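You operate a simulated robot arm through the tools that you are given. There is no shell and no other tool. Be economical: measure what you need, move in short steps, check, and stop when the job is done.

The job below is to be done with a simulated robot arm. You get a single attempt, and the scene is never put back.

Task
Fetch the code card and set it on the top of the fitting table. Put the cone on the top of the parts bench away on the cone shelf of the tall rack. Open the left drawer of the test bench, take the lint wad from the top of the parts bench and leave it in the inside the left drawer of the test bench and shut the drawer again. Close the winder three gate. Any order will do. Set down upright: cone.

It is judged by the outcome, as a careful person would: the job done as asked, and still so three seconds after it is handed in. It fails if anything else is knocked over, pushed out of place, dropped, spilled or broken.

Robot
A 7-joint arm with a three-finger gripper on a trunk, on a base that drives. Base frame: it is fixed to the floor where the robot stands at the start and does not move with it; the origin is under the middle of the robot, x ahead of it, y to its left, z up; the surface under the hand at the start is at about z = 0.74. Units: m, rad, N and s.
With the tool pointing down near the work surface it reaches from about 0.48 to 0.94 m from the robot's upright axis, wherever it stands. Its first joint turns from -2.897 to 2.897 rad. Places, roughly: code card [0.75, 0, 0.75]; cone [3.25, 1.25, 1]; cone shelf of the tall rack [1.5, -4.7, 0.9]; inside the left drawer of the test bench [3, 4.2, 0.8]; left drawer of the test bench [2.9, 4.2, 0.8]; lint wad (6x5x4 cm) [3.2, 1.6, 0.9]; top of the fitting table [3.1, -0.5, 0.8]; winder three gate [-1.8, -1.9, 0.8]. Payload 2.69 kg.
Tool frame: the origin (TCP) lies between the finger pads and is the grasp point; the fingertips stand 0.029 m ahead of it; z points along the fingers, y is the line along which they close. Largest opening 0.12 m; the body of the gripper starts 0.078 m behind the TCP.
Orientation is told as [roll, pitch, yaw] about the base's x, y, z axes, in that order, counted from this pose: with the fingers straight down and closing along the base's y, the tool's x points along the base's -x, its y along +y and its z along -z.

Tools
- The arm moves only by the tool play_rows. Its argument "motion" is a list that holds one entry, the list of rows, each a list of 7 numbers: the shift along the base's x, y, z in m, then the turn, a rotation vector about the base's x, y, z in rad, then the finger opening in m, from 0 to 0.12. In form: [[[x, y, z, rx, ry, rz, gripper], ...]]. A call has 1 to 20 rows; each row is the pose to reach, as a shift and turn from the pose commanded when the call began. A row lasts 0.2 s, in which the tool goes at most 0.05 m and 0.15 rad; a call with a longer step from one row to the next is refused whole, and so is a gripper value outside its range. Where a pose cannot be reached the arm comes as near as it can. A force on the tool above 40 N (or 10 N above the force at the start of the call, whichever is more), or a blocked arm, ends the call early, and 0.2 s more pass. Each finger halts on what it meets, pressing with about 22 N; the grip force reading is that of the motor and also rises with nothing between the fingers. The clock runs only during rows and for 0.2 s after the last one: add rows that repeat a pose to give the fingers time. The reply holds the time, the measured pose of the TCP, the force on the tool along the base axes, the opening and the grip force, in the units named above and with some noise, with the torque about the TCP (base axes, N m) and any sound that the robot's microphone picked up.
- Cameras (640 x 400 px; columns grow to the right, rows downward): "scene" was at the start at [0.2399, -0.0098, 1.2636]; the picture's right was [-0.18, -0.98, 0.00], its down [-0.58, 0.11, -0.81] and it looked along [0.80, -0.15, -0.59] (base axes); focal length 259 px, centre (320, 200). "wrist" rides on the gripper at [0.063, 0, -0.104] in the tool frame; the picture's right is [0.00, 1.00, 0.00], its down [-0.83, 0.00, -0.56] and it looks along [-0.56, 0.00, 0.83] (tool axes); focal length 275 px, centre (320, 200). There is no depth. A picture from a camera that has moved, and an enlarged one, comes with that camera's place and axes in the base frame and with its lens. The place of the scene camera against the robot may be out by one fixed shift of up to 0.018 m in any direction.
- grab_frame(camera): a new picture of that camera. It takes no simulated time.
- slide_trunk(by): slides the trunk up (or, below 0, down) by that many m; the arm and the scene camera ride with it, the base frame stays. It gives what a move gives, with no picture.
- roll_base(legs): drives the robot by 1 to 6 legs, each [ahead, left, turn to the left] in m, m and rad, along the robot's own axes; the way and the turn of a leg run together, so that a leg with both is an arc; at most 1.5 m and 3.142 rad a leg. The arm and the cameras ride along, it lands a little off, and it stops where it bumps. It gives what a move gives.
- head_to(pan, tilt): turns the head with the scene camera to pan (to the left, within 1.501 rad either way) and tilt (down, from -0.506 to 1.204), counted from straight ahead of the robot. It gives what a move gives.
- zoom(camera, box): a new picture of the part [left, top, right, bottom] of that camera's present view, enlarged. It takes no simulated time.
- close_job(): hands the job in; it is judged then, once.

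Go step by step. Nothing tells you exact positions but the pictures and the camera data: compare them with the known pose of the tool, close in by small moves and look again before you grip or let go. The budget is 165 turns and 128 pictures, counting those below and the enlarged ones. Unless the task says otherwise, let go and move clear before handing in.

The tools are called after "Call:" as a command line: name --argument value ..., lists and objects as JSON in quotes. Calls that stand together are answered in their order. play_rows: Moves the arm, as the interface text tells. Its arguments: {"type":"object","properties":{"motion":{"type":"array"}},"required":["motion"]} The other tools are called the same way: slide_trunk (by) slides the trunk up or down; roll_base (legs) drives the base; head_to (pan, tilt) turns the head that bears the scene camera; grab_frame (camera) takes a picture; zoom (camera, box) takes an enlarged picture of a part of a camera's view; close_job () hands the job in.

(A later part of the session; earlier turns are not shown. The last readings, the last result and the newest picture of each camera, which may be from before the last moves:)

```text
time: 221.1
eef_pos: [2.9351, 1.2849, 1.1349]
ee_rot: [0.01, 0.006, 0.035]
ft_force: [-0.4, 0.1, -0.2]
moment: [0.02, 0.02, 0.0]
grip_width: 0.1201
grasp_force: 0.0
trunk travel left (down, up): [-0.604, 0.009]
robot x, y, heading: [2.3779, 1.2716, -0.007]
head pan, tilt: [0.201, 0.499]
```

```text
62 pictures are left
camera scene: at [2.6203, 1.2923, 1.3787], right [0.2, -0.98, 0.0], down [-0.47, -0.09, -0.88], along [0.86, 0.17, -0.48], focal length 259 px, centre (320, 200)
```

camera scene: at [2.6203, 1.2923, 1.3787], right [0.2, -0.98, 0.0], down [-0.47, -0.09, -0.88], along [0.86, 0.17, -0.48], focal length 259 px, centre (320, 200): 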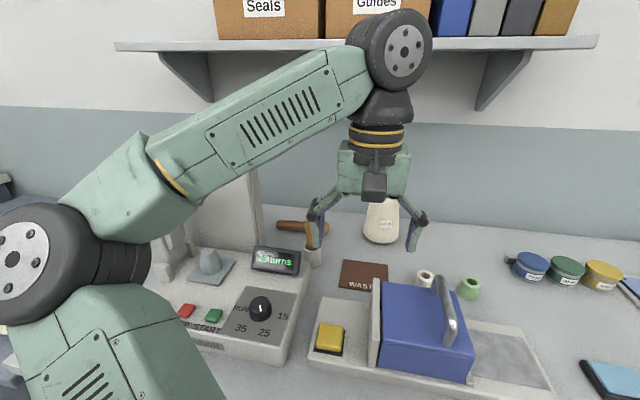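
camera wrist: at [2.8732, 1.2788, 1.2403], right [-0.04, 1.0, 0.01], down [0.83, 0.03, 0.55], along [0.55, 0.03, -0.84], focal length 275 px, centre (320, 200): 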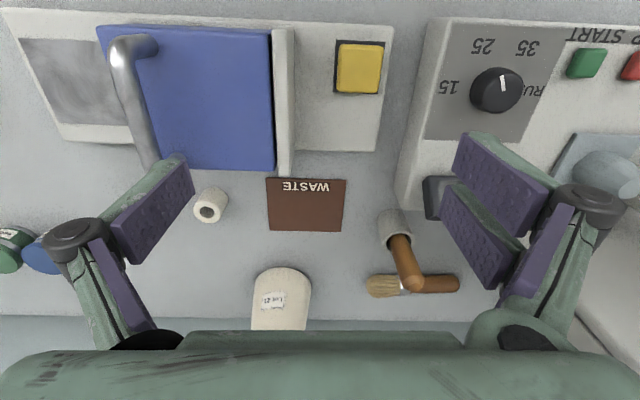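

The cone is centred at about (3.325, 1.223) with a 0.117 m base. I'll nudge the base forward, line up, go down in front of it and look again.

Call:
roll_base --legs '[[0.04, 0, 0]]'

Call:
play_rows --motion '[[[0.03, -0.03, 0, 0, 0, -0.035, 0.12], [0.06, -0.062, 0, -0.01, 0, -0.035, 0.12], [0.1, -0.062, 0, -0.01, 0, -0.035, 0.12], [0.14, -0.062, 0, -0.01, 0, -0.035, 0.12], [0.18, -0.062, -0.02, -0.01, 0, -0.035, 0.12], [0.21, -0.062, -0.05, -0.01, 0, -0.035, 0.12], [0.215, -0.062, -0.09, -0.01, 0, -0.035, 0.12], [0.215, -0.062, -0.13, -0.01, 0, -0.035, 0.12], [0.215, -0.062, -0.15, -0.01, 0, -0.035, 0.12]]]'

Call:
grab_frame --camera "wrist"

Call:
grab_frame --camera "scene"

```text
time: 221.9
eef_pos: [2.975, 1.2842, 1.1343]
ee_rot: [0.01, 0.007, 0.039]
ft_force: [-0.1, 0.3, -0.2]
moment: [0.01, 0.02, 0.01]
grip_width: 0.1199
grasp_force: 0.0
trunk travel left (down, up): [-0.604, 0.009]
robot x, y, heading: [2.4176, 1.2685, -0.004]
head pan, tilt: [0.201, 0.499]
```

```text
time: 223.9
eef_pos: [3.189, 1.2202, 0.9838]
ee_rot: [0.001, 0.008, 0.003]
ft_force: [-0.3, -0.4, 0.2]
moment: [0.0, 0.01, 0.0]
grip_width: 0.1198
grasp_force: 0.0
trunk travel left (down, up): [-0.604, 0.009]
robot x, y, heading: [2.4195, 1.2701, 0.001]
head pan, tilt: [0.201, 0.499]
```

```text
61 pictures are left
camera wrist: at [3.1281, 1.2193, 1.0892], right [-0.01, 1.0, 0.0], down [0.83, 0.01, 0.55], along [0.55, 0.0, -0.83], focal length 275 px, centre (320, 200)
```

wrist: 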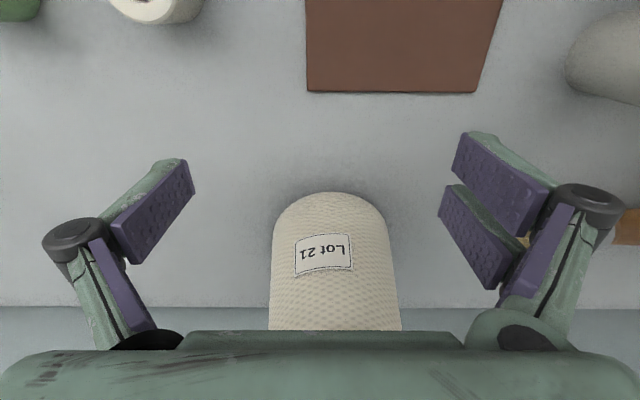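

```text
60 pictures are left
camera scene: at [2.6603, 1.2923, 1.3789], right [0.2, -0.98, 0.0], down [-0.47, -0.09, -0.88], along [0.86, 0.17, -0.48], focal length 259 px, centre (320, 200)
```

scene: 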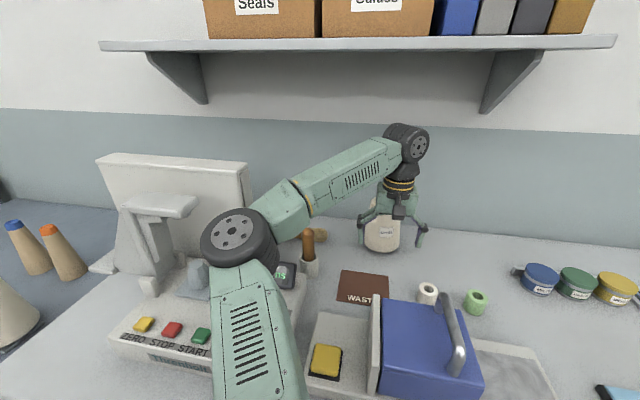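

The cone is between the fingers' lines at y≈1.229, centre x≈3.322. I'll move forward around it.

Call:
play_rows --motion '[[[0.03, 0.009, 0, 0, 0, 0, 0.12], [0.06, 0.009, 0, 0, 0, 0, 0.12], [0.09, 0.009, 0, 0, 0, 0, 0.12], [0.115, 0.009, 0, 0, 0, 0, 0.12], [0.133, 0.009, 0, 0, 0, 0, 0.12], [0.133, 0.009, 0, 0, 0, 0, 0.12]]]'

Call:
grab_frame --camera "wrist"

Call:
zoom --camera "scene" --box '[200, 100, 480, 330]'

```text
time: 225.3
eef_pos: [3.3231, 1.2295, 0.9855]
ee_rot: [0.0, 0.007, 0.002]
ft_force: [-0.2, -0.6, 0.7]
moment: [0.01, -0.02, -0.03]
grip_width: 0.12
grasp_force: 0.1
trunk travel left (down, up): [-0.604, 0.009]
robot x, y, heading: [2.4184, 1.2705, -0.006]
head pan, tilt: [0.201, 0.499]
```

```text
59 pictures are left
camera wrist: at [3.2621, 1.2285, 1.0902], right [-0.01, 1.0, 0.0], down [0.83, 0.01, 0.55], along [0.55, 0.0, -0.83], focal length 275 px, centre (320, 200)
```

wrist: 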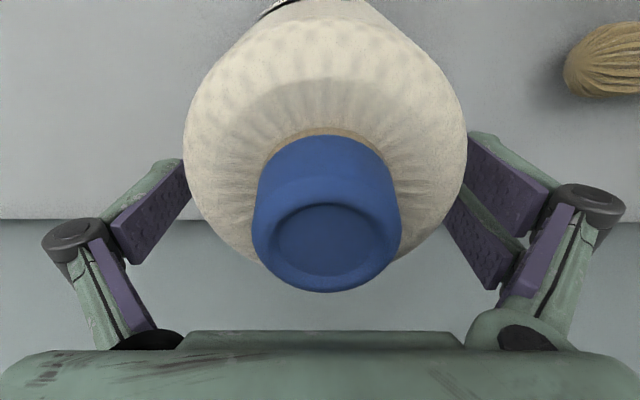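

```text
1.74 times, centred on (340, 215) of scene
camera zoom: at [2.6601, 1.2924, 1.3789], right [0.2, -0.98, 0.0], down [-0.47, -0.09, -0.88], along [0.86, 0.17, -0.48], focal length 451 px, centre (285, 174)
```

zoom: 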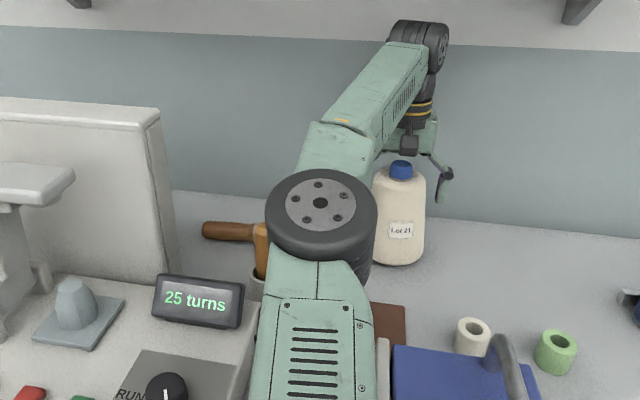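

The cone's tip is centred and sits just under the palm. I'll close on the body.

Call:
play_rows --motion '[[[-0.007, 0, 0, 0, 0, 0, 0.12], [-0.007, 0, 0, 0, 0, 0, 0.08], [-0.007, 0, 0, 0, 0, 0, 0.06], [-0.007, 0, 0, 0, 0, 0, 0.06], [-0.007, 0, 0, 0, 0, 0, 0.06], [-0.007, 0, 0, 0, 0, 0, 0.06]]]'

Call:
play_rows --motion '[[[0, 0, 0.01, 0, 0, 0, 0.05], [0, 0, 0.02, 0, 0, 0, 0.05], [0, 0, 0.02, 0, 0, 0, 0.05]]]'

Call:
grab_frame --camera "wrist"

Call:
zoom --camera "scene" --box '[300, 100, 480, 280]'

```text
time: 226.8
eef_pos: [3.3157, 1.2287, 0.9876]
ee_rot: [0.001, 0.006, 0.006]
ft_force: [0.9, 3.3, 3.3]
moment: [0.17, 0.02, -0.04]
grip_width: 0.0904
grasp_force: 21.6
trunk travel left (down, up): [-0.604, 0.009]
robot x, y, heading: [2.4171, 1.2688, -0.003]
head pan, tilt: [0.201, 0.499]
```

```text
time: 227.6
eef_pos: [3.3155, 1.2303, 1.0038]
ee_rot: [0.0, 0.007, 0.0]
ft_force: [0.7, 0.0, -3.5]
moment: [0.0, -0.05, 0.01]
grip_width: 0.0903
grasp_force: 21.9
trunk travel left (down, up): [-0.604, 0.009]
robot x, y, heading: [2.4171, 1.2699, -0.004]
head pan, tilt: [0.201, 0.499]
```

```text
57 pictures are left
camera wrist: at [3.2545, 1.228, 1.1093], right [-0.01, 1.0, 0.0], down [0.84, 0.01, 0.55], along [0.55, 0.0, -0.84], focal length 275 px, centre (320, 200)
```

wrist: 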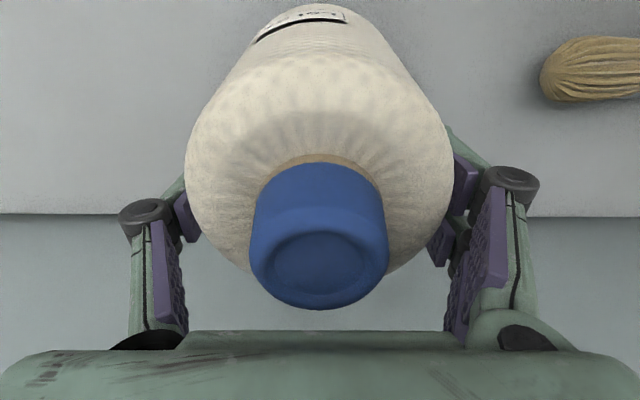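

```text
2.22 times, centred on (390, 190) of scene
camera zoom: at [2.6605, 1.2923, 1.3788], right [0.2, -0.98, 0.0], down [-0.47, -0.09, -0.88], along [0.86, 0.17, -0.48], focal length 576 px, centre (164, 222)
```

zoom: 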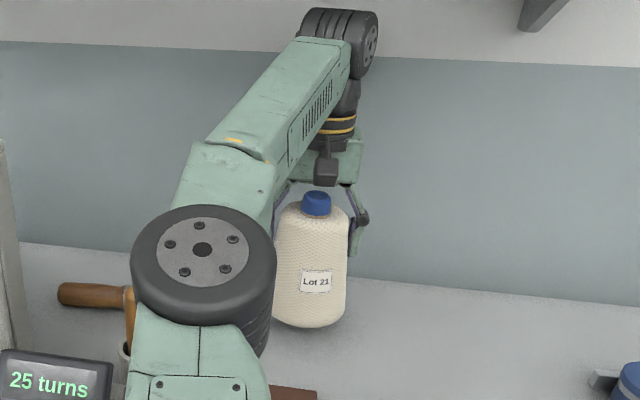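

The cone is lifted (grip 0.090, base about 0.117 below the TCP). I'll raise it a little, pull it back, raise it clear of the tray, then back off.

Call:
play_rows --motion '[[[0, 0, 0.03, 0, 0, 0, 0.05], [-0.03, 0, 0.05, 0, 0, 0, 0.05], [-0.07, 0, 0.06, 0, 0, 0, 0.05], [-0.11, 0, 0.08, 0, 0, 0, 0.05], [-0.14, 0.01, 0.11, 0, 0, 0, 0.05], [-0.16, 0.02, 0.14, 0, 0, 0, 0.05], [-0.18, 0.03, 0.16, 0, 0, 0, 0.05], [-0.22, 0.04, 0.17, 0, 0, 0, 0.05], [-0.26, 0.04, 0.17, 0, 0, 0, 0.05], [-0.3, 0.04, 0.17, 0, 0, 0, 0.05], [-0.34, 0.04, 0.17, 0, 0, 0, 0.05], [-0.36, 0.04, 0.17, 0, 0, 0, 0.05]]]'

Call:
grab_frame --camera "scene"

```text
time: 230.2
eef_pos: [2.9567, 1.2687, 1.1772]
ee_rot: [0.0, 0.008, 0.004]
ft_force: [0.2, -0.3, -3.8]
moment: [0.0, -0.07, 0.01]
grip_width: 0.0904
grasp_force: 22.2
out of reach, approached as far as the arm can: row 8
trunk travel left (down, up): [-0.604, 0.009]
robot x, y, heading: [2.4195, 1.27, -0.002]
head pan, tilt: [0.201, 0.499]
```

```text
55 pictures are left
camera scene: at [2.6602, 1.2923, 1.3789], right [0.2, -0.98, 0.0], down [-0.47, -0.09, -0.88], along [0.86, 0.17, -0.48], focal length 259 px, centre (320, 200)
```

scene: 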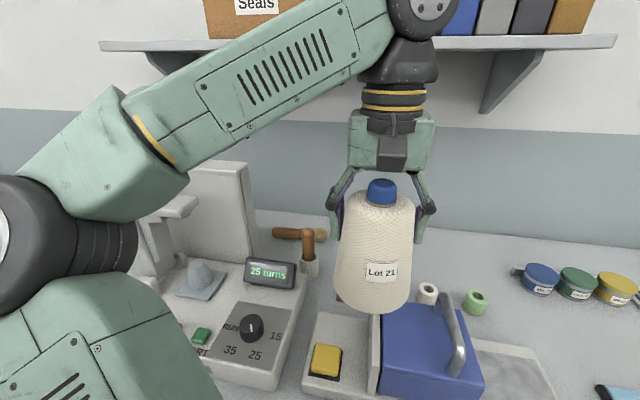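

The cone is held well. I'll back up, turn to face -y and drive down the aisle toward the tall rack.

Call:
roll_base --legs '[[-0.75, 0, 0], [0, 0, -1.571], [1.5, 0, 0], [1.5, 0, 0], [1.3, 0, 0]]'

Call:
head_to --pan 0.0 --tilt 0.25

Call:
grab_frame --camera "scene"

```text
time: 258.4
eef_pos: [1.6427, -3.615, 1.178]
ee_rot: [-0.001, 0.007, -1.589]
ft_force: [0.4, 0.5, -4.5]
moment: [0.0, -0.03, -0.03]
grip_width: 0.0906
grasp_force: 21.9
trunk travel left (down, up): [-0.604, 0.009]
robot x, y, heading: [1.6516, -3.0765, -1.596]
head pan, tilt: [0.201, 0.499]
```

```text
time: 259.2
eef_pos: [1.643, -3.614, 1.178]
ee_rot: [0.0, 0.008, -1.586]
ft_force: [-0.8, -0.2, -3.0]
moment: [-0.06, -0.02, -0.01]
grip_width: 0.0902
grasp_force: 21.8
trunk travel left (down, up): [-0.604, 0.009]
robot x, y, heading: [1.6557, -3.0718, -1.593]
head pan, tilt: [0.0, 0.25]
```

```text
54 pictures are left
camera scene: at [1.6462, -3.3183, 1.4019], right [-1.0, 0.02, 0.0], down [0.01, 0.25, -0.97], along [-0.02, -0.97, -0.25], focal length 259 px, centre (320, 200)
```

scene: 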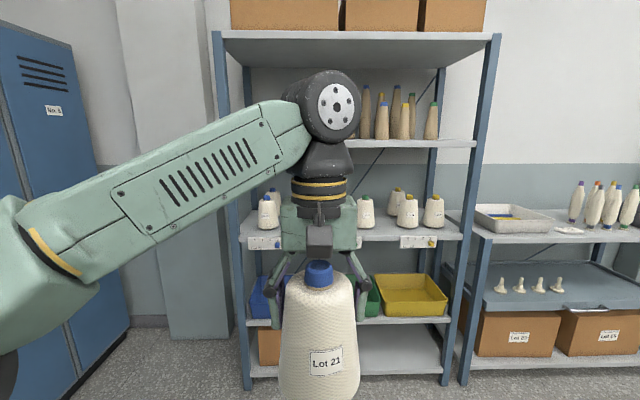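

The cone shelf is the one with the cones, at z≈0.9 with another shelf above it. I'll zoom to measure the clearance and find a free spot.

Call:
zoom --camera "scene" --box '[220, 120, 490, 290]'

Call:
grab_frame --camera "wrist"

```text
2.35 times, centred on (355, 205) of scene
camera zoom: at [1.6462, -3.3183, 1.4019], right [-1.0, 0.02, 0.0], down [0.01, 0.25, -0.97], along [-0.02, -0.97, -0.25], focal length 610 px, centre (238, 188)
```

zoom: 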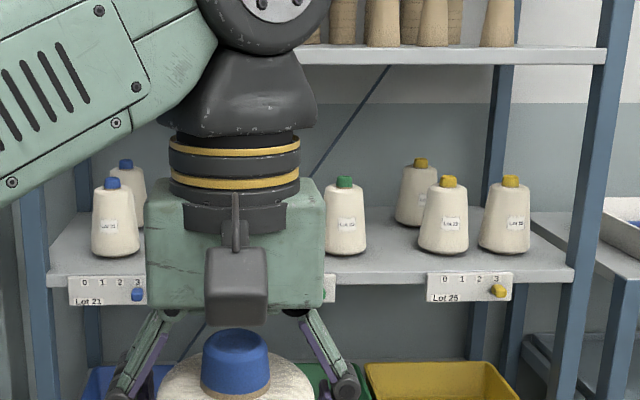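

```text
52 pictures are left
camera wrist: at [1.645, -3.5523, 1.2826], right [1.0, -0.01, 0.0], down [-0.01, -0.83, 0.55], along [-0.01, -0.55, -0.83], focal length 275 px, centre (320, 200)
```

wrist: 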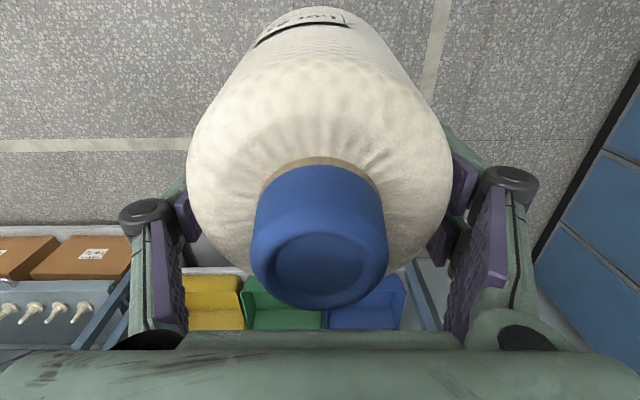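

The gap between shelves (about 0.41 m) is too tight for a vertical hand above the cone. I'll set the cone down on the empty first table, regrip it with a tilted hand, and come back; it also belongs in the Lot 21 (blue) section on the left.

Call:
roll_base --legs '[[-1.05, 0, 0.02], [-1.05, 0, 0], [0, 0, 1.571], [0, 0, 1.571], [0, 0.9, 0]]'

Call:
head_to --pan 0.0 --tilt 0.65

Call:
grab_frame --camera "scene"

```text
time: 284.7
eef_pos: [0.8102, -0.3718, 1.1768]
ee_rot: [-0.001, 0.007, 1.577]
ft_force: [-0.4, -0.3, -4.1]
moment: [0.03, 0.0, 0.0]
grip_width: 0.0903
grasp_force: 21.7
trunk travel left (down, up): [-0.604, 0.009]
robot x, y, heading: [0.8105, -0.9082, 1.562]
head pan, tilt: [0.0, 0.25]
```

```text
time: 285.6
eef_pos: [0.8105, -0.3713, 1.1771]
ee_rot: [0.001, 0.007, 1.576]
ft_force: [0.7, 0.3, -3.3]
moment: [0.05, 0.0, -0.01]
grip_width: 0.0904
grasp_force: 21.6
trunk travel left (down, up): [-0.604, 0.009]
robot x, y, heading: [0.814, -0.9114, 1.572]
head pan, tilt: [0.0, 0.649]
```

```text
51 pictures are left
camera scene: at [0.8094, -0.6615, 1.3655], right [1.0, 0.0, 0.0], down [0.0, -0.6, -0.8], along [0.0, 0.8, -0.6], focal length 259 px, centre (320, 200)
```

scene: 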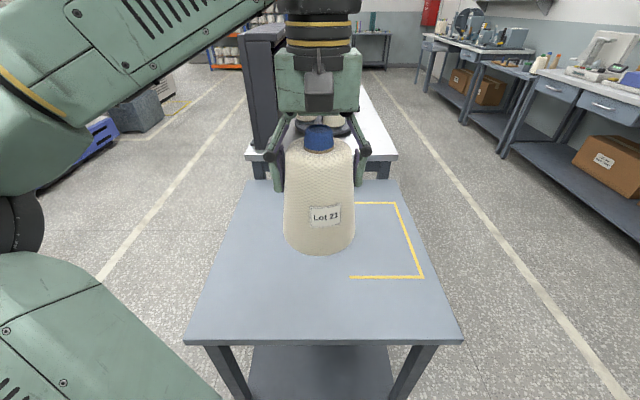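

The front part of the table is free. I'll set the cone down at about (0.81, -0.24).

Call:
play_rows --motion '[[[0, 0.04, 0, 0, 0, 0, 0.05], [0, 0.08, 0, 0, 0, 0, 0.05], [0, 0.12, 0, 0, 0, 0, 0.05], [0, 0.13, -0.04, 0, 0, 0, 0.05], [0, 0.13, -0.08, 0, 0, 0, 0.05], [0, 0.13, -0.12, 0, 0, 0, 0.05], [0, 0.13, -0.16, 0, 0, 0, 0.05], [0, 0.13, -0.2, 0, 0, 0, 0.05], [0, 0.13, -0.24, 0, 0, 0, 0.05], [0, 0.13, -0.27, 0, 0, 0, 0.05], [0, 0.13, -0.29, 0, 0, 0, 0.05], [0, 0.13, -0.3, 0, 0, 0, 0.05], [0, 0.13, -0.305, 0, 0, 0, 0.05]]]'

Call:
grab_frame --camera "wrist"

Call:
grab_frame --camera "scene"

```text
time: 288.4
eef_pos: [0.8096, -0.2415, 0.8718]
ee_rot: [-0.001, 0.008, 1.576]
ft_force: [-0.6, -0.1, -3.8]
moment: [0.03, -0.01, 0.01]
grip_width: 0.0901
grasp_force: 21.9
trunk travel left (down, up): [-0.604, 0.009]
robot x, y, heading: [0.8122, -0.9105, 1.567]
head pan, tilt: [0.0, 0.649]
```

```text
50 pictures are left
camera wrist: at [0.8122, -0.304, 0.9769], right [-1.0, -0.01, 0.0], down [-0.01, 0.83, 0.55], along [0.0, 0.55, -0.83], focal length 275 px, centre (320, 200)
```

wrist: 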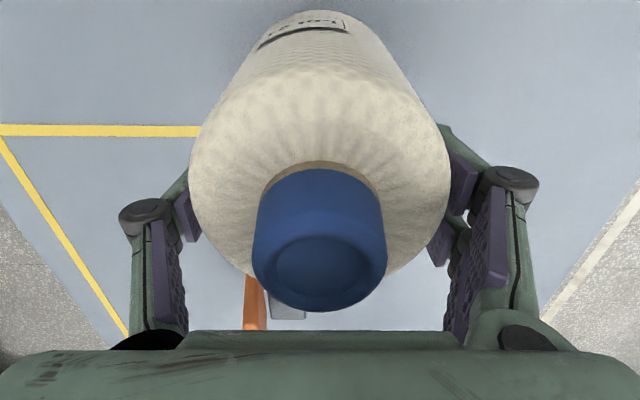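

```text
49 pictures are left
camera scene: at [0.8094, -0.6615, 1.3654], right [1.0, 0.0, 0.0], down [0.0, -0.6, -0.8], along [0.0, 0.8, -0.6], focal length 259 px, centre (320, 200)
```

scene: 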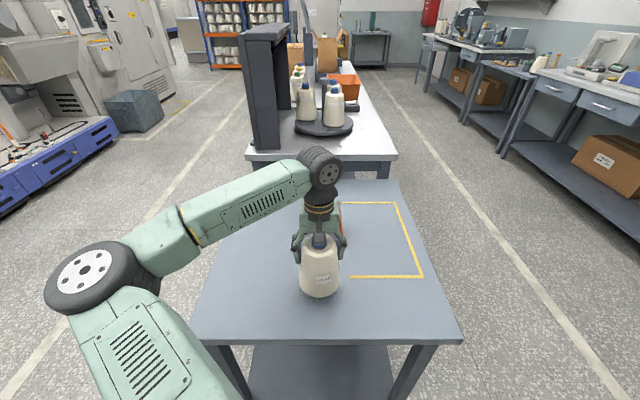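

There's no contact yet, so I'll lower in small steps until the weight comes off.

Call:
play_rows --motion '[[[0, 0, -0.004, 0, 0, 0, 0.05], [0, 0, -0.008, 0, 0, 0, 0.05], [0, 0, -0.011, 0, 0, 0, 0.05], [0, 0, -0.014, 0, 0, 0, 0.05]]]'

```text
time: 289.4
eef_pos: [0.8106, -0.2423, 0.8578]
ee_rot: [-0.001, 0.008, 1.575]
ft_force: [1.5, 0.7, -4.8]
moment: [0.02, -0.01, -0.02]
grip_width: 0.0902
grasp_force: 22.1
trunk travel left (down, up): [-0.604, 0.009]
robot x, y, heading: [0.8112, -0.9115, 1.568]
head pan, tilt: [0.0, 0.649]
```

Call:
play_rows --motion '[[[0, 0, -0.003, 0, 0, 0, 0.05], [0, 0, -0.006, 0, 0, 0, 0.05], [0, 0, -0.009, 0, 0, 0, 0.05], [0, 0, -0.012, 0, 0, 0, 0.05], [0, 0, -0.015, 0, 0, 0, 0.05]]]'

Call:
zoom --camera "scene" --box '[260, 200, 390, 320]'

```text
time: 290.6
eef_pos: [0.8117, -0.241, 0.8453]
ee_rot: [-0.002, 0.002, 1.578]
ft_force: [0.6, 2.3, 22.5]
moment: [-0.35, 0.16, 0.02]
grip_width: 0.0903
grasp_force: 22.4
trunk travel left (down, up): [-0.604, 0.009]
robot x, y, heading: [0.8097, -0.9152, 1.57]
head pan, tilt: [0.0, 0.649]
```

```text
3.33 times, centred on (325, 260) of scene
camera zoom: at [0.8095, -0.6632, 1.3663], right [1.0, 0.0, 0.0], down [0.0, -0.6, -0.8], along [0.0, 0.8, -0.6], focal length 864 px, centre (303, 0)
```

zoom: 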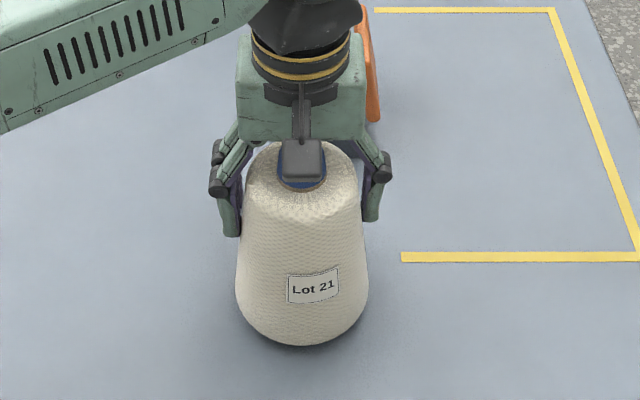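

The cone stands on the table and the TCP offset above its base is 0.108. I'll release, rise clear, back off, tilt the hand about 45° forward and re-approach.

Call:
play_rows --motion '[[[0, 0, 0.003, 0, 0, 0, 0.1], [0, 0, 0.003, 0, 0, 0, 0.12], [0, 0, 0.003, 0, 0, 0, 0.12], [0, 0, 0.003, 0, 0, 0, 0.12], [0, 0, 0.04, 0, 0, 0, 0.12], [0, 0, 0.08, 0, 0, 0, 0.12], [0, 0, 0.12, 0, 0, 0, 0.12], [0, 0, 0.16, 0, 0, 0, 0.12], [0, -0.03, 0.16, 0.13, 0, 0, 0.12], [0, -0.06, 0.16, 0.27, 0, 0, 0.12], [0, -0.09, 0.16, 0.4, 0, 0, 0.12], [0, -0.11, 0.16, 0.53, 0, 0, 0.12], [0, -0.13, 0.16, 0.67, 0, 0, 0.12], [0, -0.15, 0.16, 0.8, 0, 0, 0.12], [0, -0.15, 0.16, 0.8, 0, 0, 0.12]]]'

Call:
grab_frame --camera "wrist"

Call:
grab_frame --camera "scene"

```text
time: 293.8
eef_pos: [0.8104, -0.335, 1.0671]
ee_rot: [-0.007, -0.793, 1.578]
ft_force: [-0.4, 0.0, -0.4]
moment: [-0.03, -0.02, -0.01]
grip_width: 0.1197
grasp_force: 0.1
out of reach, approached as far as the arm can: row 13, 14, 15
trunk travel left (down, up): [-0.604, 0.009]
robot x, y, heading: [0.8132, -0.9125, 1.569]
head pan, tilt: [0.0, 0.649]
```

```text
47 pictures are left
camera wrist: at [0.8119, -0.4544, 1.0954], right [-1.0, -0.01, -0.01], down [-0.01, 0.19, 0.98], along [-0.01, 0.98, -0.19], focal length 275 px, centre (320, 200)
```

wrist: 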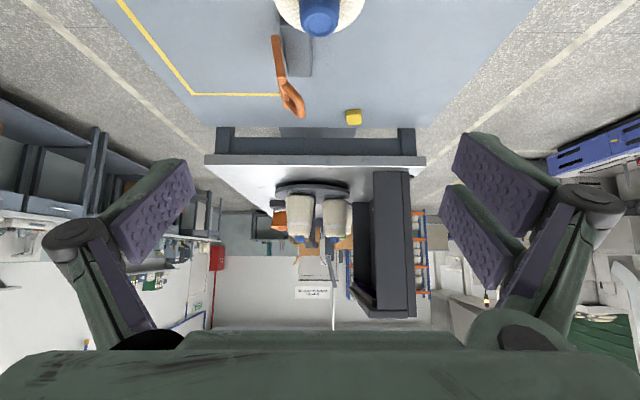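

```text
46 pictures are left
camera scene: at [0.8094, -0.6616, 1.3655], right [1.0, 0.0, 0.0], down [0.0, -0.6, -0.8], along [0.0, 0.8, -0.6], focal length 259 px, centre (320, 200)
```

scene: 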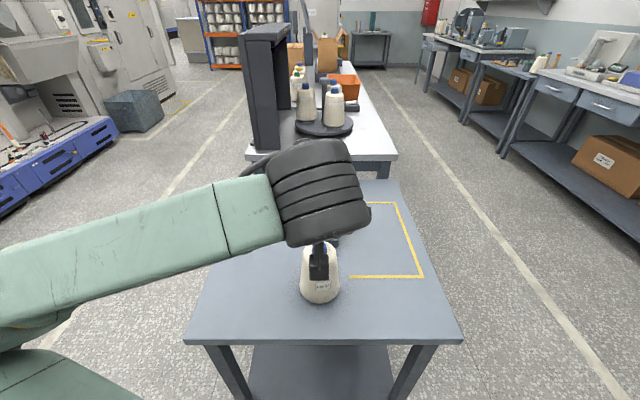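

The tilted hand needs more distance from the robot. I'll back the base off 0.25 m, then lower the tilted hand in front of the cone.

Call:
roll_base --legs '[[-0.25, 0, 0]]'

Call:
play_rows --motion '[[[0, 0.03, -0.03, 0, 0, 0, 0.12], [0, 0.06, -0.06, 0, 0, 0, 0.12], [0, 0.09, -0.09, 0, 0, 0, 0.12], [0, 0.1, -0.13, 0, 0, 0, 0.12], [0, 0.1, -0.17, 0, 0, 0, 0.12], [0, 0.1, -0.21, 0, 0, 0, 0.12], [0, 0.1, -0.222, 0, 0, 0, 0.12], [0, 0.1, -0.222, 0, 0, 0, 0.12]]]'

Call:
grab_frame --camera "wrist"

Call:
grab_frame --camera "scene"

```text
time: 295.6
eef_pos: [0.8105, -0.5823, 1.0675]
ee_rot: [-0.003, -0.792, 1.574]
ft_force: [-0.4, -0.5, -1.2]
moment: [-0.01, 0.02, -0.02]
grip_width: 0.1199
grasp_force: 0.0
trunk travel left (down, up): [-0.604, 0.009]
robot x, y, heading: [0.8084, -1.1563, 1.563]
head pan, tilt: [0.0, 0.649]
```

```text
time: 297.4
eef_pos: [0.8102, -0.481, 0.8462]
ee_rot: [-0.005, -0.791, 1.576]
ft_force: [-0.2, 0.6, -0.5]
moment: [0.01, -0.02, 0.0]
grip_width: 0.1197
grasp_force: 0.0
trunk travel left (down, up): [-0.604, 0.009]
robot x, y, heading: [0.8084, -1.1586, 1.563]
head pan, tilt: [0.0, 0.649]
```

```text
45 pictures are left
camera wrist: at [0.8115, -0.6003, 0.8742], right [-1.0, 0.0, -0.01], down [-0.01, 0.19, 0.98], along [0.0, 0.98, -0.19], focal length 275 px, centre (320, 200)
```

wrist: 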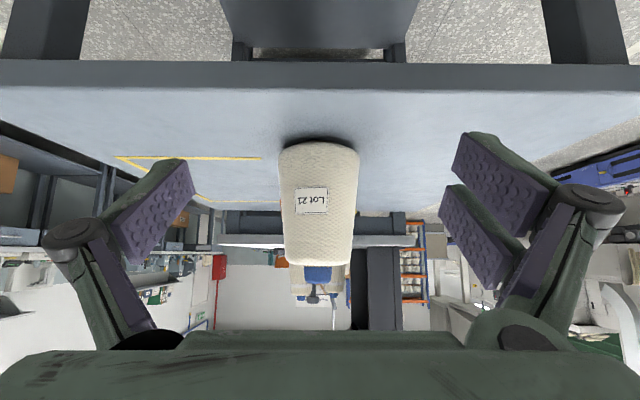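

```text
44 pictures are left
camera scene: at [0.8091, -0.9087, 1.3655], right [1.0, 0.0, 0.0], down [0.0, -0.6, -0.8], along [0.0, 0.8, -0.6], focal length 259 px, centre (320, 200)
```

scene: 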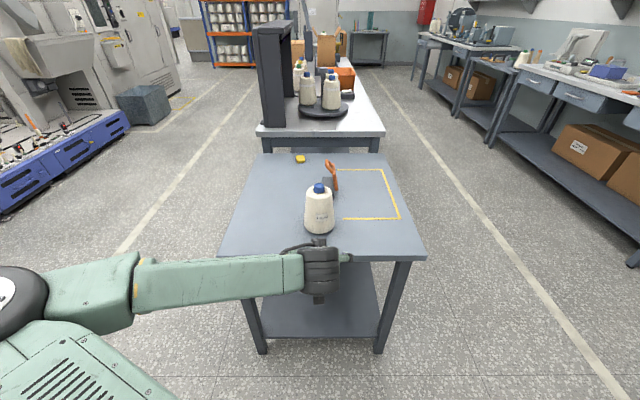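

The cone is centred ahead of the tilted fingers. I'll drive the base 0.1 m and finish with the arm.

Call:
roll_base --legs '[[0.1, 0, 0.006]]'

Call:
play_rows --motion '[[[0, 0.03, 0, 0, 0, 0, 0.12], [0, 0.06, 0, 0, 0, 0, 0.12], [0, 0.09, 0, 0, 0, 0, 0.12], [0, 0.12, 0, 0, 0, 0, 0.12], [0, 0.135, 0, 0, 0, 0, 0.12], [0, 0.135, 0, 0, 0, 0, 0.12]]]'

Call:
grab_frame --camera "wrist"

Call:
zoom --camera "scene" --box '[240, 160, 400, 300]'

```text
time: 298.5
eef_pos: [0.8074, -0.3813, 0.8447]
ee_rot: [-0.004, -0.79, 1.579]
ft_force: [-0.1, 0.3, -0.3]
moment: [0.0, 0.04, 0.02]
grip_width: 0.1201
grasp_force: 0.0
trunk travel left (down, up): [-0.604, 0.009]
robot x, y, heading: [0.8116, -1.0583, 1.572]
head pan, tilt: [0.0, 0.649]
```

```text
time: 299.9
eef_pos: [0.805, -0.2464, 0.8464]
ee_rot: [-0.002, -0.79, 1.58]
ft_force: [-0.6, 0.5, 0.3]
moment: [0.0, 0.01, -0.01]
grip_width: 0.1199
grasp_force: 0.0
trunk travel left (down, up): [-0.604, 0.009]
robot x, y, heading: [0.8116, -1.0626, 1.57]
head pan, tilt: [0.0, 0.649]
```

```text
43 pictures are left
camera wrist: at [0.8072, -0.3654, 0.8754], right [-1.0, -0.01, -0.01], down [-0.01, 0.19, 0.98], along [-0.01, 0.98, -0.19], focal length 275 px, centre (320, 200)
```

wrist: 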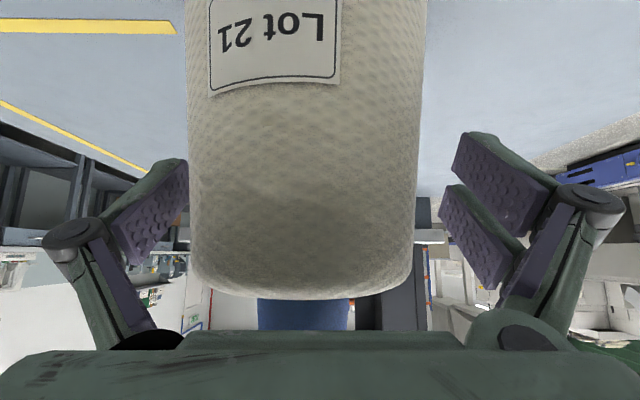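

```text
2.86 times, centred on (320, 230) of scene
camera zoom: at [0.8083, -0.8081, 1.3655], right [1.0, 0.0, 0.0], down [0.0, -0.6, -0.8], along [0.0, 0.8, -0.6], focal length 741 px, centre (320, 114)
```

zoom: 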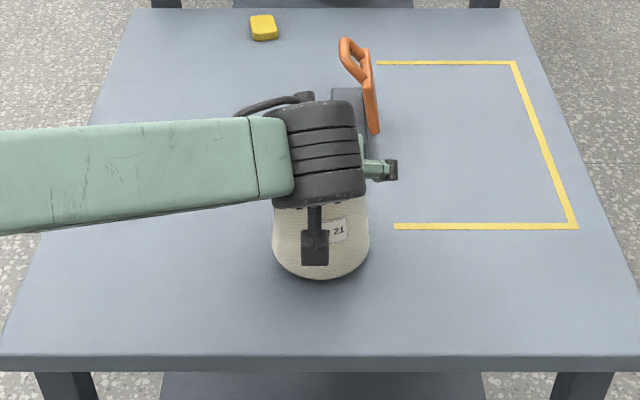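

The cone is about 7 mm to the side. I'll correct and close.

Call:
play_rows --motion '[[[0.007, 0.005, 0, 0, 0, 0, 0.12], [0.007, 0.005, 0, 0, 0, 0, 0.09], [0.007, 0.005, 0, 0, 0, 0, 0.06], [0.007, 0.005, 0, 0, 0, 0, 0.05], [0.007, 0.005, 0, 0, 0, 0, 0.05], [0.007, 0.005, 0, 0, 0, 0, 0.05]]]'

Call:
play_rows --motion '[[[0, 0, 0.015, 0, 0, 0, 0.04], [0, 0, 0.03, 0, 0, 0, 0.04], [0, 0, 0.03, 0, 0, 0, 0.04]]]'

Call:
grab_frame --camera "wrist"

Call:
zoom --camera "scene" --box '[240, 160, 400, 300]'

```text
time: 301.3
eef_pos: [0.8122, -0.2412, 0.8463]
ee_rot: [-0.002, -0.793, 1.58]
ft_force: [-4.5, 1.3, 3.7]
moment: [-0.01, 0.35, -0.02]
grip_width: 0.0883
grasp_force: 21.6
trunk travel left (down, up): [-0.604, 0.009]
robot x, y, heading: [0.8107, -1.0637, 1.567]
head pan, tilt: [0.0, 0.649]
```

```text
time: 302.1
eef_pos: [0.8122, -0.2413, 0.8754]
ee_rot: [-0.006, -0.79, 1.58]
ft_force: [0.1, -0.2, -3.7]
moment: [0.01, -0.03, 0.01]
grip_width: 0.0878
grasp_force: 22.0
trunk travel left (down, up): [-0.604, 0.009]
robot x, y, heading: [0.8106, -1.0599, 1.571]
head pan, tilt: [0.0, 0.649]
```

```text
41 pictures are left
camera wrist: at [0.8153, -0.3605, 0.904], right [-1.0, -0.01, -0.01], down [-0.01, 0.19, 0.98], along [-0.01, 0.98, -0.19], focal length 275 px, centre (320, 200)
```

wrist: 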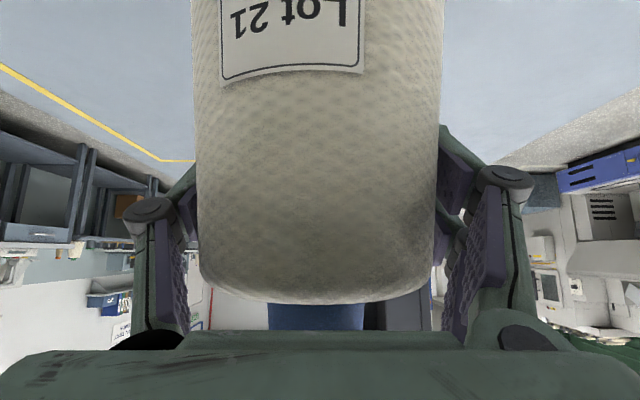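

```text
2.86 times, centred on (320, 230) of scene
camera zoom: at [0.8083, -0.8077, 1.3654], right [1.0, 0.0, 0.0], down [0.0, -0.6, -0.8], along [0.0, 0.8, -0.6], focal length 741 px, centre (320, 114)
```

zoom: 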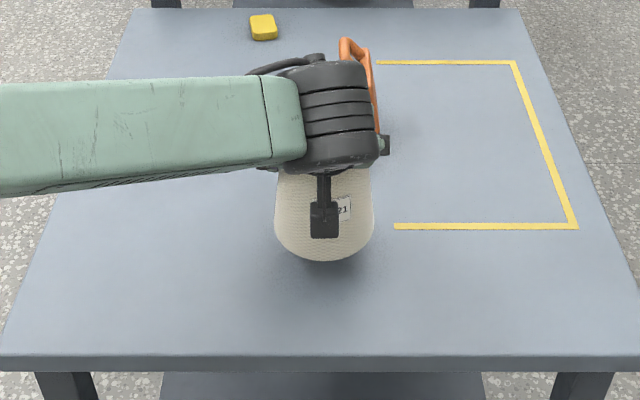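

The cone is gripped upright with the tilted hand (offset 0.106). I'll lift it and drive back to the rack, aiming for the Lot 21 section at x≈1.76.

Call:
play_rows --motion '[[[0, 0, 0.04, 0, 0, 0, 0.04], [0, 0, 0.08, 0, 0, 0, 0.04], [0, 0, 0.12, 0, 0, 0, 0.04], [0, 0, 0.16, 0, 0, 0, 0.04], [0, -0.02, 0.2, 0, 0, 0, 0.04], [0, -0.06, 0.21, 0, 0, 0, 0.04], [0, -0.1, 0.21, 0, 0, 0, 0.04], [0, -0.1, 0.21, 0, 0, 0, 0.04]]]'

Call:
roll_base --legs '[[0, -0.95, 0], [0, 0, -1.571], [0, 0, -1.571], [1.5, 0, 0], [0.75, 0, 0]]'

Call:
head_to --pan 0.0 --tilt 0.3

Call:
grab_frame --camera "scene"

```text
time: 304.1
eef_pos: [0.8448, -0.3394, 1.0816]
ee_rot: [-0.016, -0.78, 1.522]
ft_force: [1.1, -0.4, -3.6]
moment: [0.06, 0.0, -0.02]
grip_width: 0.088
grasp_force: 22.2
trunk travel left (down, up): [-0.604, 0.009]
robot x, y, heading: [0.81, -1.0559, 1.568]
head pan, tilt: [0.0, 0.649]
stopped in row 8: the arm was blocked; the commanded pose is now the measured one
```

```text
time: 330.5
eef_pos: [1.7373, -4.0357, 1.0822]
ee_rot: [-0.017, -0.78, -1.6]
ft_force: [0.6, 0.4, -3.4]
moment: [-0.08, 0.05, -0.01]
grip_width: 0.0877
grasp_force: 22.1
trunk travel left (down, up): [-0.604, 0.009]
robot x, y, heading: [1.7609, -3.3192, -1.554]
head pan, tilt: [0.0, 0.649]
```

```text
time: 331.3
eef_pos: [1.7362, -4.0366, 1.0819]
ee_rot: [-0.018, -0.781, -1.6]
ft_force: [-0.1, 0.5, -3.2]
moment: [-0.06, 0.01, 0.03]
grip_width: 0.0878
grasp_force: 21.9
trunk travel left (down, up): [-0.604, 0.009]
robot x, y, heading: [1.7553, -3.3183, -1.556]
head pan, tilt: [0.0, 0.3]
```

```text
39 pictures are left
camera scene: at [1.7602, -3.5617, 1.3971], right [-1.0, -0.02, 0.0], down [0.0, 0.3, -0.95], along [0.02, -0.95, -0.3], focal length 259 px, centre (320, 200)
```

scene: 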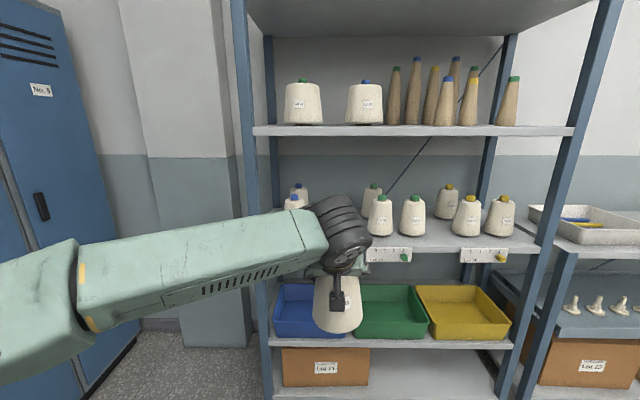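

Green cones are to the right and two blue ones to the left. I'll check with the wrist camera that nothing stands in the gap.

Call:
grab_frame --camera "wrist"

Call:
zoom --camera "scene" --box '[240, 110, 440, 280]'

```text
38 pictures are left
camera wrist: at [1.742, -3.9191, 1.1124], right [1.0, -0.04, -0.02], down [0.01, -0.2, 0.98], along [-0.04, -0.98, -0.2], focal length 275 px, centre (320, 200)
```

wrist: 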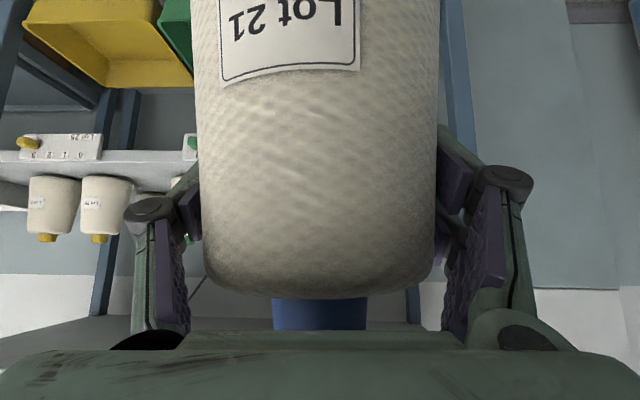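

```text
2.35 times, centred on (340, 195) of scene
camera zoom: at [1.7602, -3.5617, 1.3971], right [-1.0, -0.02, 0.0], down [0.0, 0.3, -0.95], along [0.02, -0.95, -0.3], focal length 610 px, centre (273, 212)
```

zoom: 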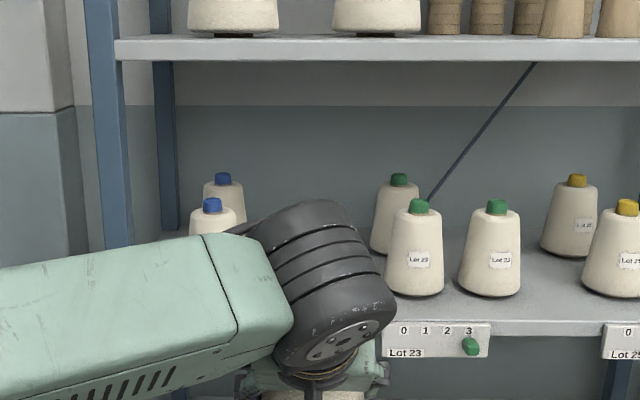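

The forearm sticks out sideways and would hit the rack's left post if I go straight in. I'll approach diagonally from the right, turned 0.65 rad to the left.

Call:
roll_base --legs '[[0, -0.6, 0], [0, 0, 0.65], [0.36, -0.31, 0]]'

Call:
head_to --pan -0.1 --tilt 0.45

Call:
grab_frame --camera "scene"

```text
time: 340.6
eef_pos: [1.5555, -4.3834, 1.0813]
ee_rot: [-0.016, -0.779, -0.977]
ft_force: [0.4, -0.7, -2.5]
moment: [-0.03, -0.04, 0.01]
grip_width: 0.0878
grasp_force: 22.3
trunk travel left (down, up): [-0.604, 0.009]
robot x, y, heading: [1.1534, -3.7886, -0.93]
head pan, tilt: [0.0, 0.3]
```

```text
time: 341.3
eef_pos: [1.555, -4.3847, 1.0826]
ee_rot: [-0.018, -0.783, -0.977]
ft_force: [-0.9, 0.1, -2.5]
moment: [0.01, -0.08, 0.0]
grip_width: 0.0881
grasp_force: 22.3
trunk travel left (down, up): [-0.604, 0.009]
robot x, y, heading: [1.1558, -3.791, -0.93]
head pan, tilt: [-0.099, 0.45]
```

```text
36 pictures are left
camera scene: at [1.2923, -3.9863, 1.3833], right [-0.86, -0.52, 0.0], down [-0.22, 0.37, -0.9], along [0.47, -0.77, -0.43], focal length 259 px, centre (320, 200)
```

scene: 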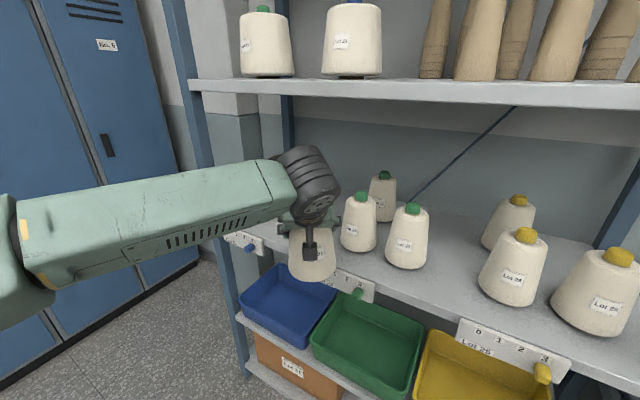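

The path is clear. I'll shift left first, then move in partway and check.

Call:
roll_base --legs '[[0.102, 0.136, 0], [0.13, -0.067, 0]]'

Call:
grab_frame --camera "scene"

```text
time: 343.9
eef_pos: [1.7416, -4.5321, 1.0816]
ee_rot: [-0.015, -0.78, -0.981]
ft_force: [1.3, -0.1, -3.2]
moment: [-0.02, -0.01, 0.03]
grip_width: 0.0876
grasp_force: 21.3
trunk travel left (down, up): [-0.604, 0.009]
robot x, y, heading: [1.3391, -3.9326, -0.931]
head pan, tilt: [-0.099, 0.45]
```

```text
35 pictures are left
camera scene: at [1.4804, -4.1334, 1.3831], right [-0.86, -0.51, 0.0], down [-0.22, 0.37, -0.9], along [0.46, -0.77, -0.44], focal length 259 px, centre (320, 200)
```

scene: 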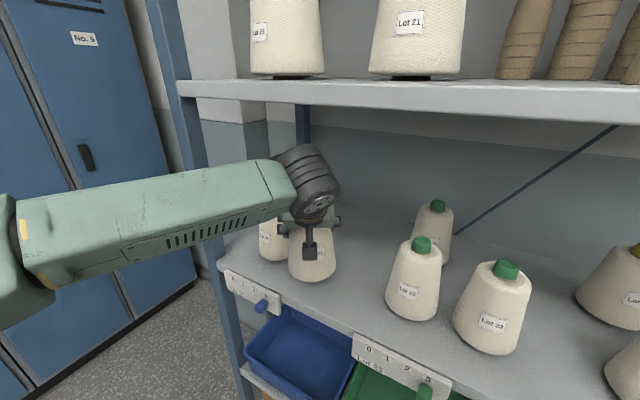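

The cone is over the shelf with room on both sides. I'll move in the last 0.08 m and lower with the trunk.

Call:
roll_base --legs '[[0.072, -0.037, 0]]'

Call:
slide_trunk --by -0.04

Call:
grab_frame --camera "scene"

```text
time: 345.0
eef_pos: [1.7535, -4.6106, 1.0806]
ee_rot: [-0.018, -0.78, -0.979]
ft_force: [-0.3, 0.0, -4.1]
moment: [0.0, 0.0, 0.0]
grip_width: 0.0875
grasp_force: 22.1
trunk travel left (down, up): [-0.604, 0.009]
robot x, y, heading: [1.3536, -4.0078, -0.934]
head pan, tilt: [-0.099, 0.45]
```

```text
time: 345.8
eef_pos: [1.7543, -4.6092, 1.0421]
ee_rot: [-0.019, -0.78, -0.98]
ft_force: [-0.3, -0.7, -3.3]
moment: [0.0, -0.01, 0.02]
grip_width: 0.0877
grasp_force: 21.9
trunk travel left (down, up): [-0.564, 0.049]
robot x, y, heading: [1.3563, -4.0155, -0.934]
head pan, tilt: [-0.099, 0.45]
```

```text
34 pictures are left
camera scene: at [1.4922, -4.21, 1.3433], right [-0.86, -0.51, 0.0], down [-0.22, 0.37, -0.9], along [0.46, -0.77, -0.44], focal length 259 px, centre (320, 200)
```

scene: 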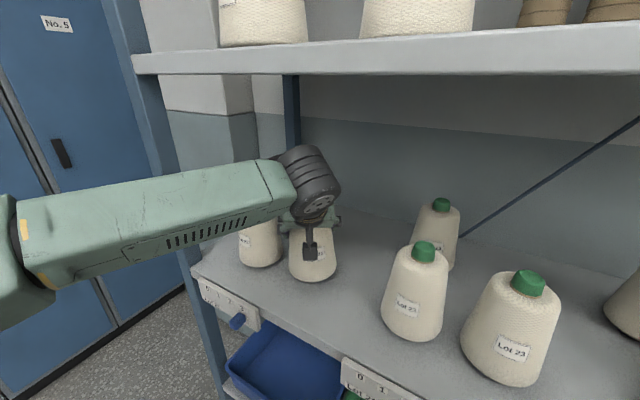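

I'll continue lowering in small trunk steps, watching the force.

Call:
slide_trunk --by -0.012

Call:
slide_trunk --by -0.006

Call:
slide_trunk --by -0.005

```text
time: 346.4
eef_pos: [1.7528, -4.6071, 1.0296]
ee_rot: [-0.018, -0.78, -0.977]
ft_force: [0.5, 0.4, -3.2]
moment: [-0.02, -0.04, 0.0]
grip_width: 0.0876
grasp_force: 22.1
trunk travel left (down, up): [-0.552, 0.061]
robot x, y, heading: [1.3577, -4.0141, -0.934]
head pan, tilt: [-0.099, 0.45]
```

```text
time: 347.0
eef_pos: [1.7522, -4.6102, 1.0276]
ee_rot: [-0.016, -0.789, -0.98]
ft_force: [1.1, -3.3, 19.5]
moment: [0.25, -0.51, -0.09]
grip_width: 0.0878
grasp_force: 22.3
trunk travel left (down, up): [-0.546, 0.067]
robot x, y, heading: [1.3573, -4.0111, -0.932]
head pan, tilt: [-0.099, 0.45]
```

```text
time: 347.5
eef_pos: [1.7521, -4.6083, 1.0224]
ee_rot: [-0.018, -0.787, -0.981]
ft_force: [-1.8, -8.0, 29.2]
moment: [-0.01, 0.07, -0.06]
grip_width: 0.0891
grasp_force: 22.1
trunk travel left (down, up): [-0.541, 0.072]
robot x, y, heading: [1.3516, -4.008, -0.933]
head pan, tilt: [-0.099, 0.45]
```

The cone is on the shelf. I'll ease off, open, check and then back straight out.

Call:
slide_trunk --by 0.004

Call:
play_rows --motion '[[[0, 0, 0, 0, 0, 0, 0.1], [0, 0, 0, 0, 0, 0, 0.115], [0, 0, 0, 0, 0, 0, 0.115], [0, 0, 0, 0, 0, 0, 0.115]]]'

Call:
grab_frame --camera "wrist"

```text
time: 348.0
eef_pos: [1.7525, -4.6079, 1.0219]
ee_rot: [-0.019, -0.779, -0.98]
ft_force: [-4.4, -5.1, 11.4]
moment: [-0.13, 0.2, 0.02]
grip_width: 0.0889
grasp_force: 22.2
trunk travel left (down, up): [-0.545, 0.068]
robot x, y, heading: [1.3579, -4.0134, -0.936]
head pan, tilt: [-0.099, 0.45]
```

```text
time: 349.0
eef_pos: [1.7533, -4.6101, 1.0226]
ee_rot: [-0.018, -0.78, -0.98]
ft_force: [-0.2, 0.3, 0.5]
moment: [-0.01, -0.01, 0.01]
grip_width: 0.1149
grasp_force: 0.1
trunk travel left (down, up): [-0.545, 0.068]
robot x, y, heading: [1.3528, -4.0113, -0.927]
head pan, tilt: [-0.099, 0.45]
```

```text
33 pictures are left
camera wrist: at [1.6904, -4.5106, 1.0533], right [0.84, 0.55, -0.02], down [0.12, -0.16, 0.98], along [0.54, -0.82, -0.2], focal length 275 px, centre (320, 200)
```

wrist: 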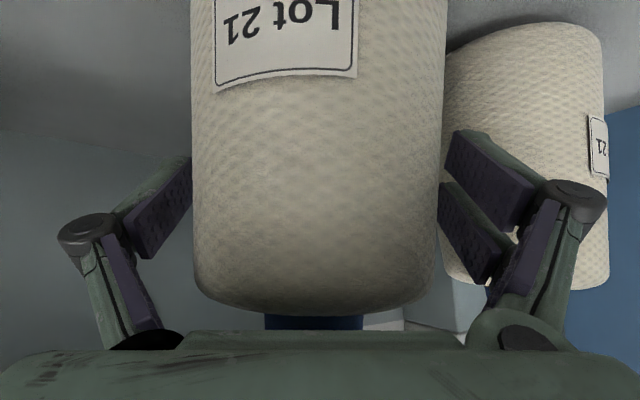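

The fingers are open and symmetric around the cone. I'll back straight out along the tool direction.

Call:
roll_base --legs '[[-0.3, 0.017, 0]]'

Call:
grab_frame --camera "scene"

```text
time: 351.1
eef_pos: [1.5886, -4.3536, 1.024]
ee_rot: [-0.017, -0.779, -0.976]
ft_force: [-0.2, 0.3, 0.7]
moment: [0.0, -0.01, -0.02]
grip_width: 0.115
grasp_force: 0.1
trunk travel left (down, up): [-0.545, 0.068]
robot x, y, heading: [1.1847, -3.758, -0.929]
head pan, tilt: [-0.099, 0.45]
```

```text
32 pictures are left
camera scene: at [1.3249, -3.9559, 1.3245], right [-0.86, -0.52, 0.0], down [-0.22, 0.37, -0.9], along [0.46, -0.77, -0.43], focal length 259 px, centre (320, 200)
```

scene: 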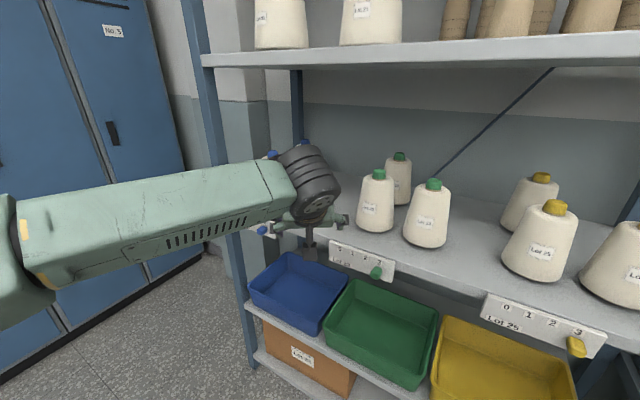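

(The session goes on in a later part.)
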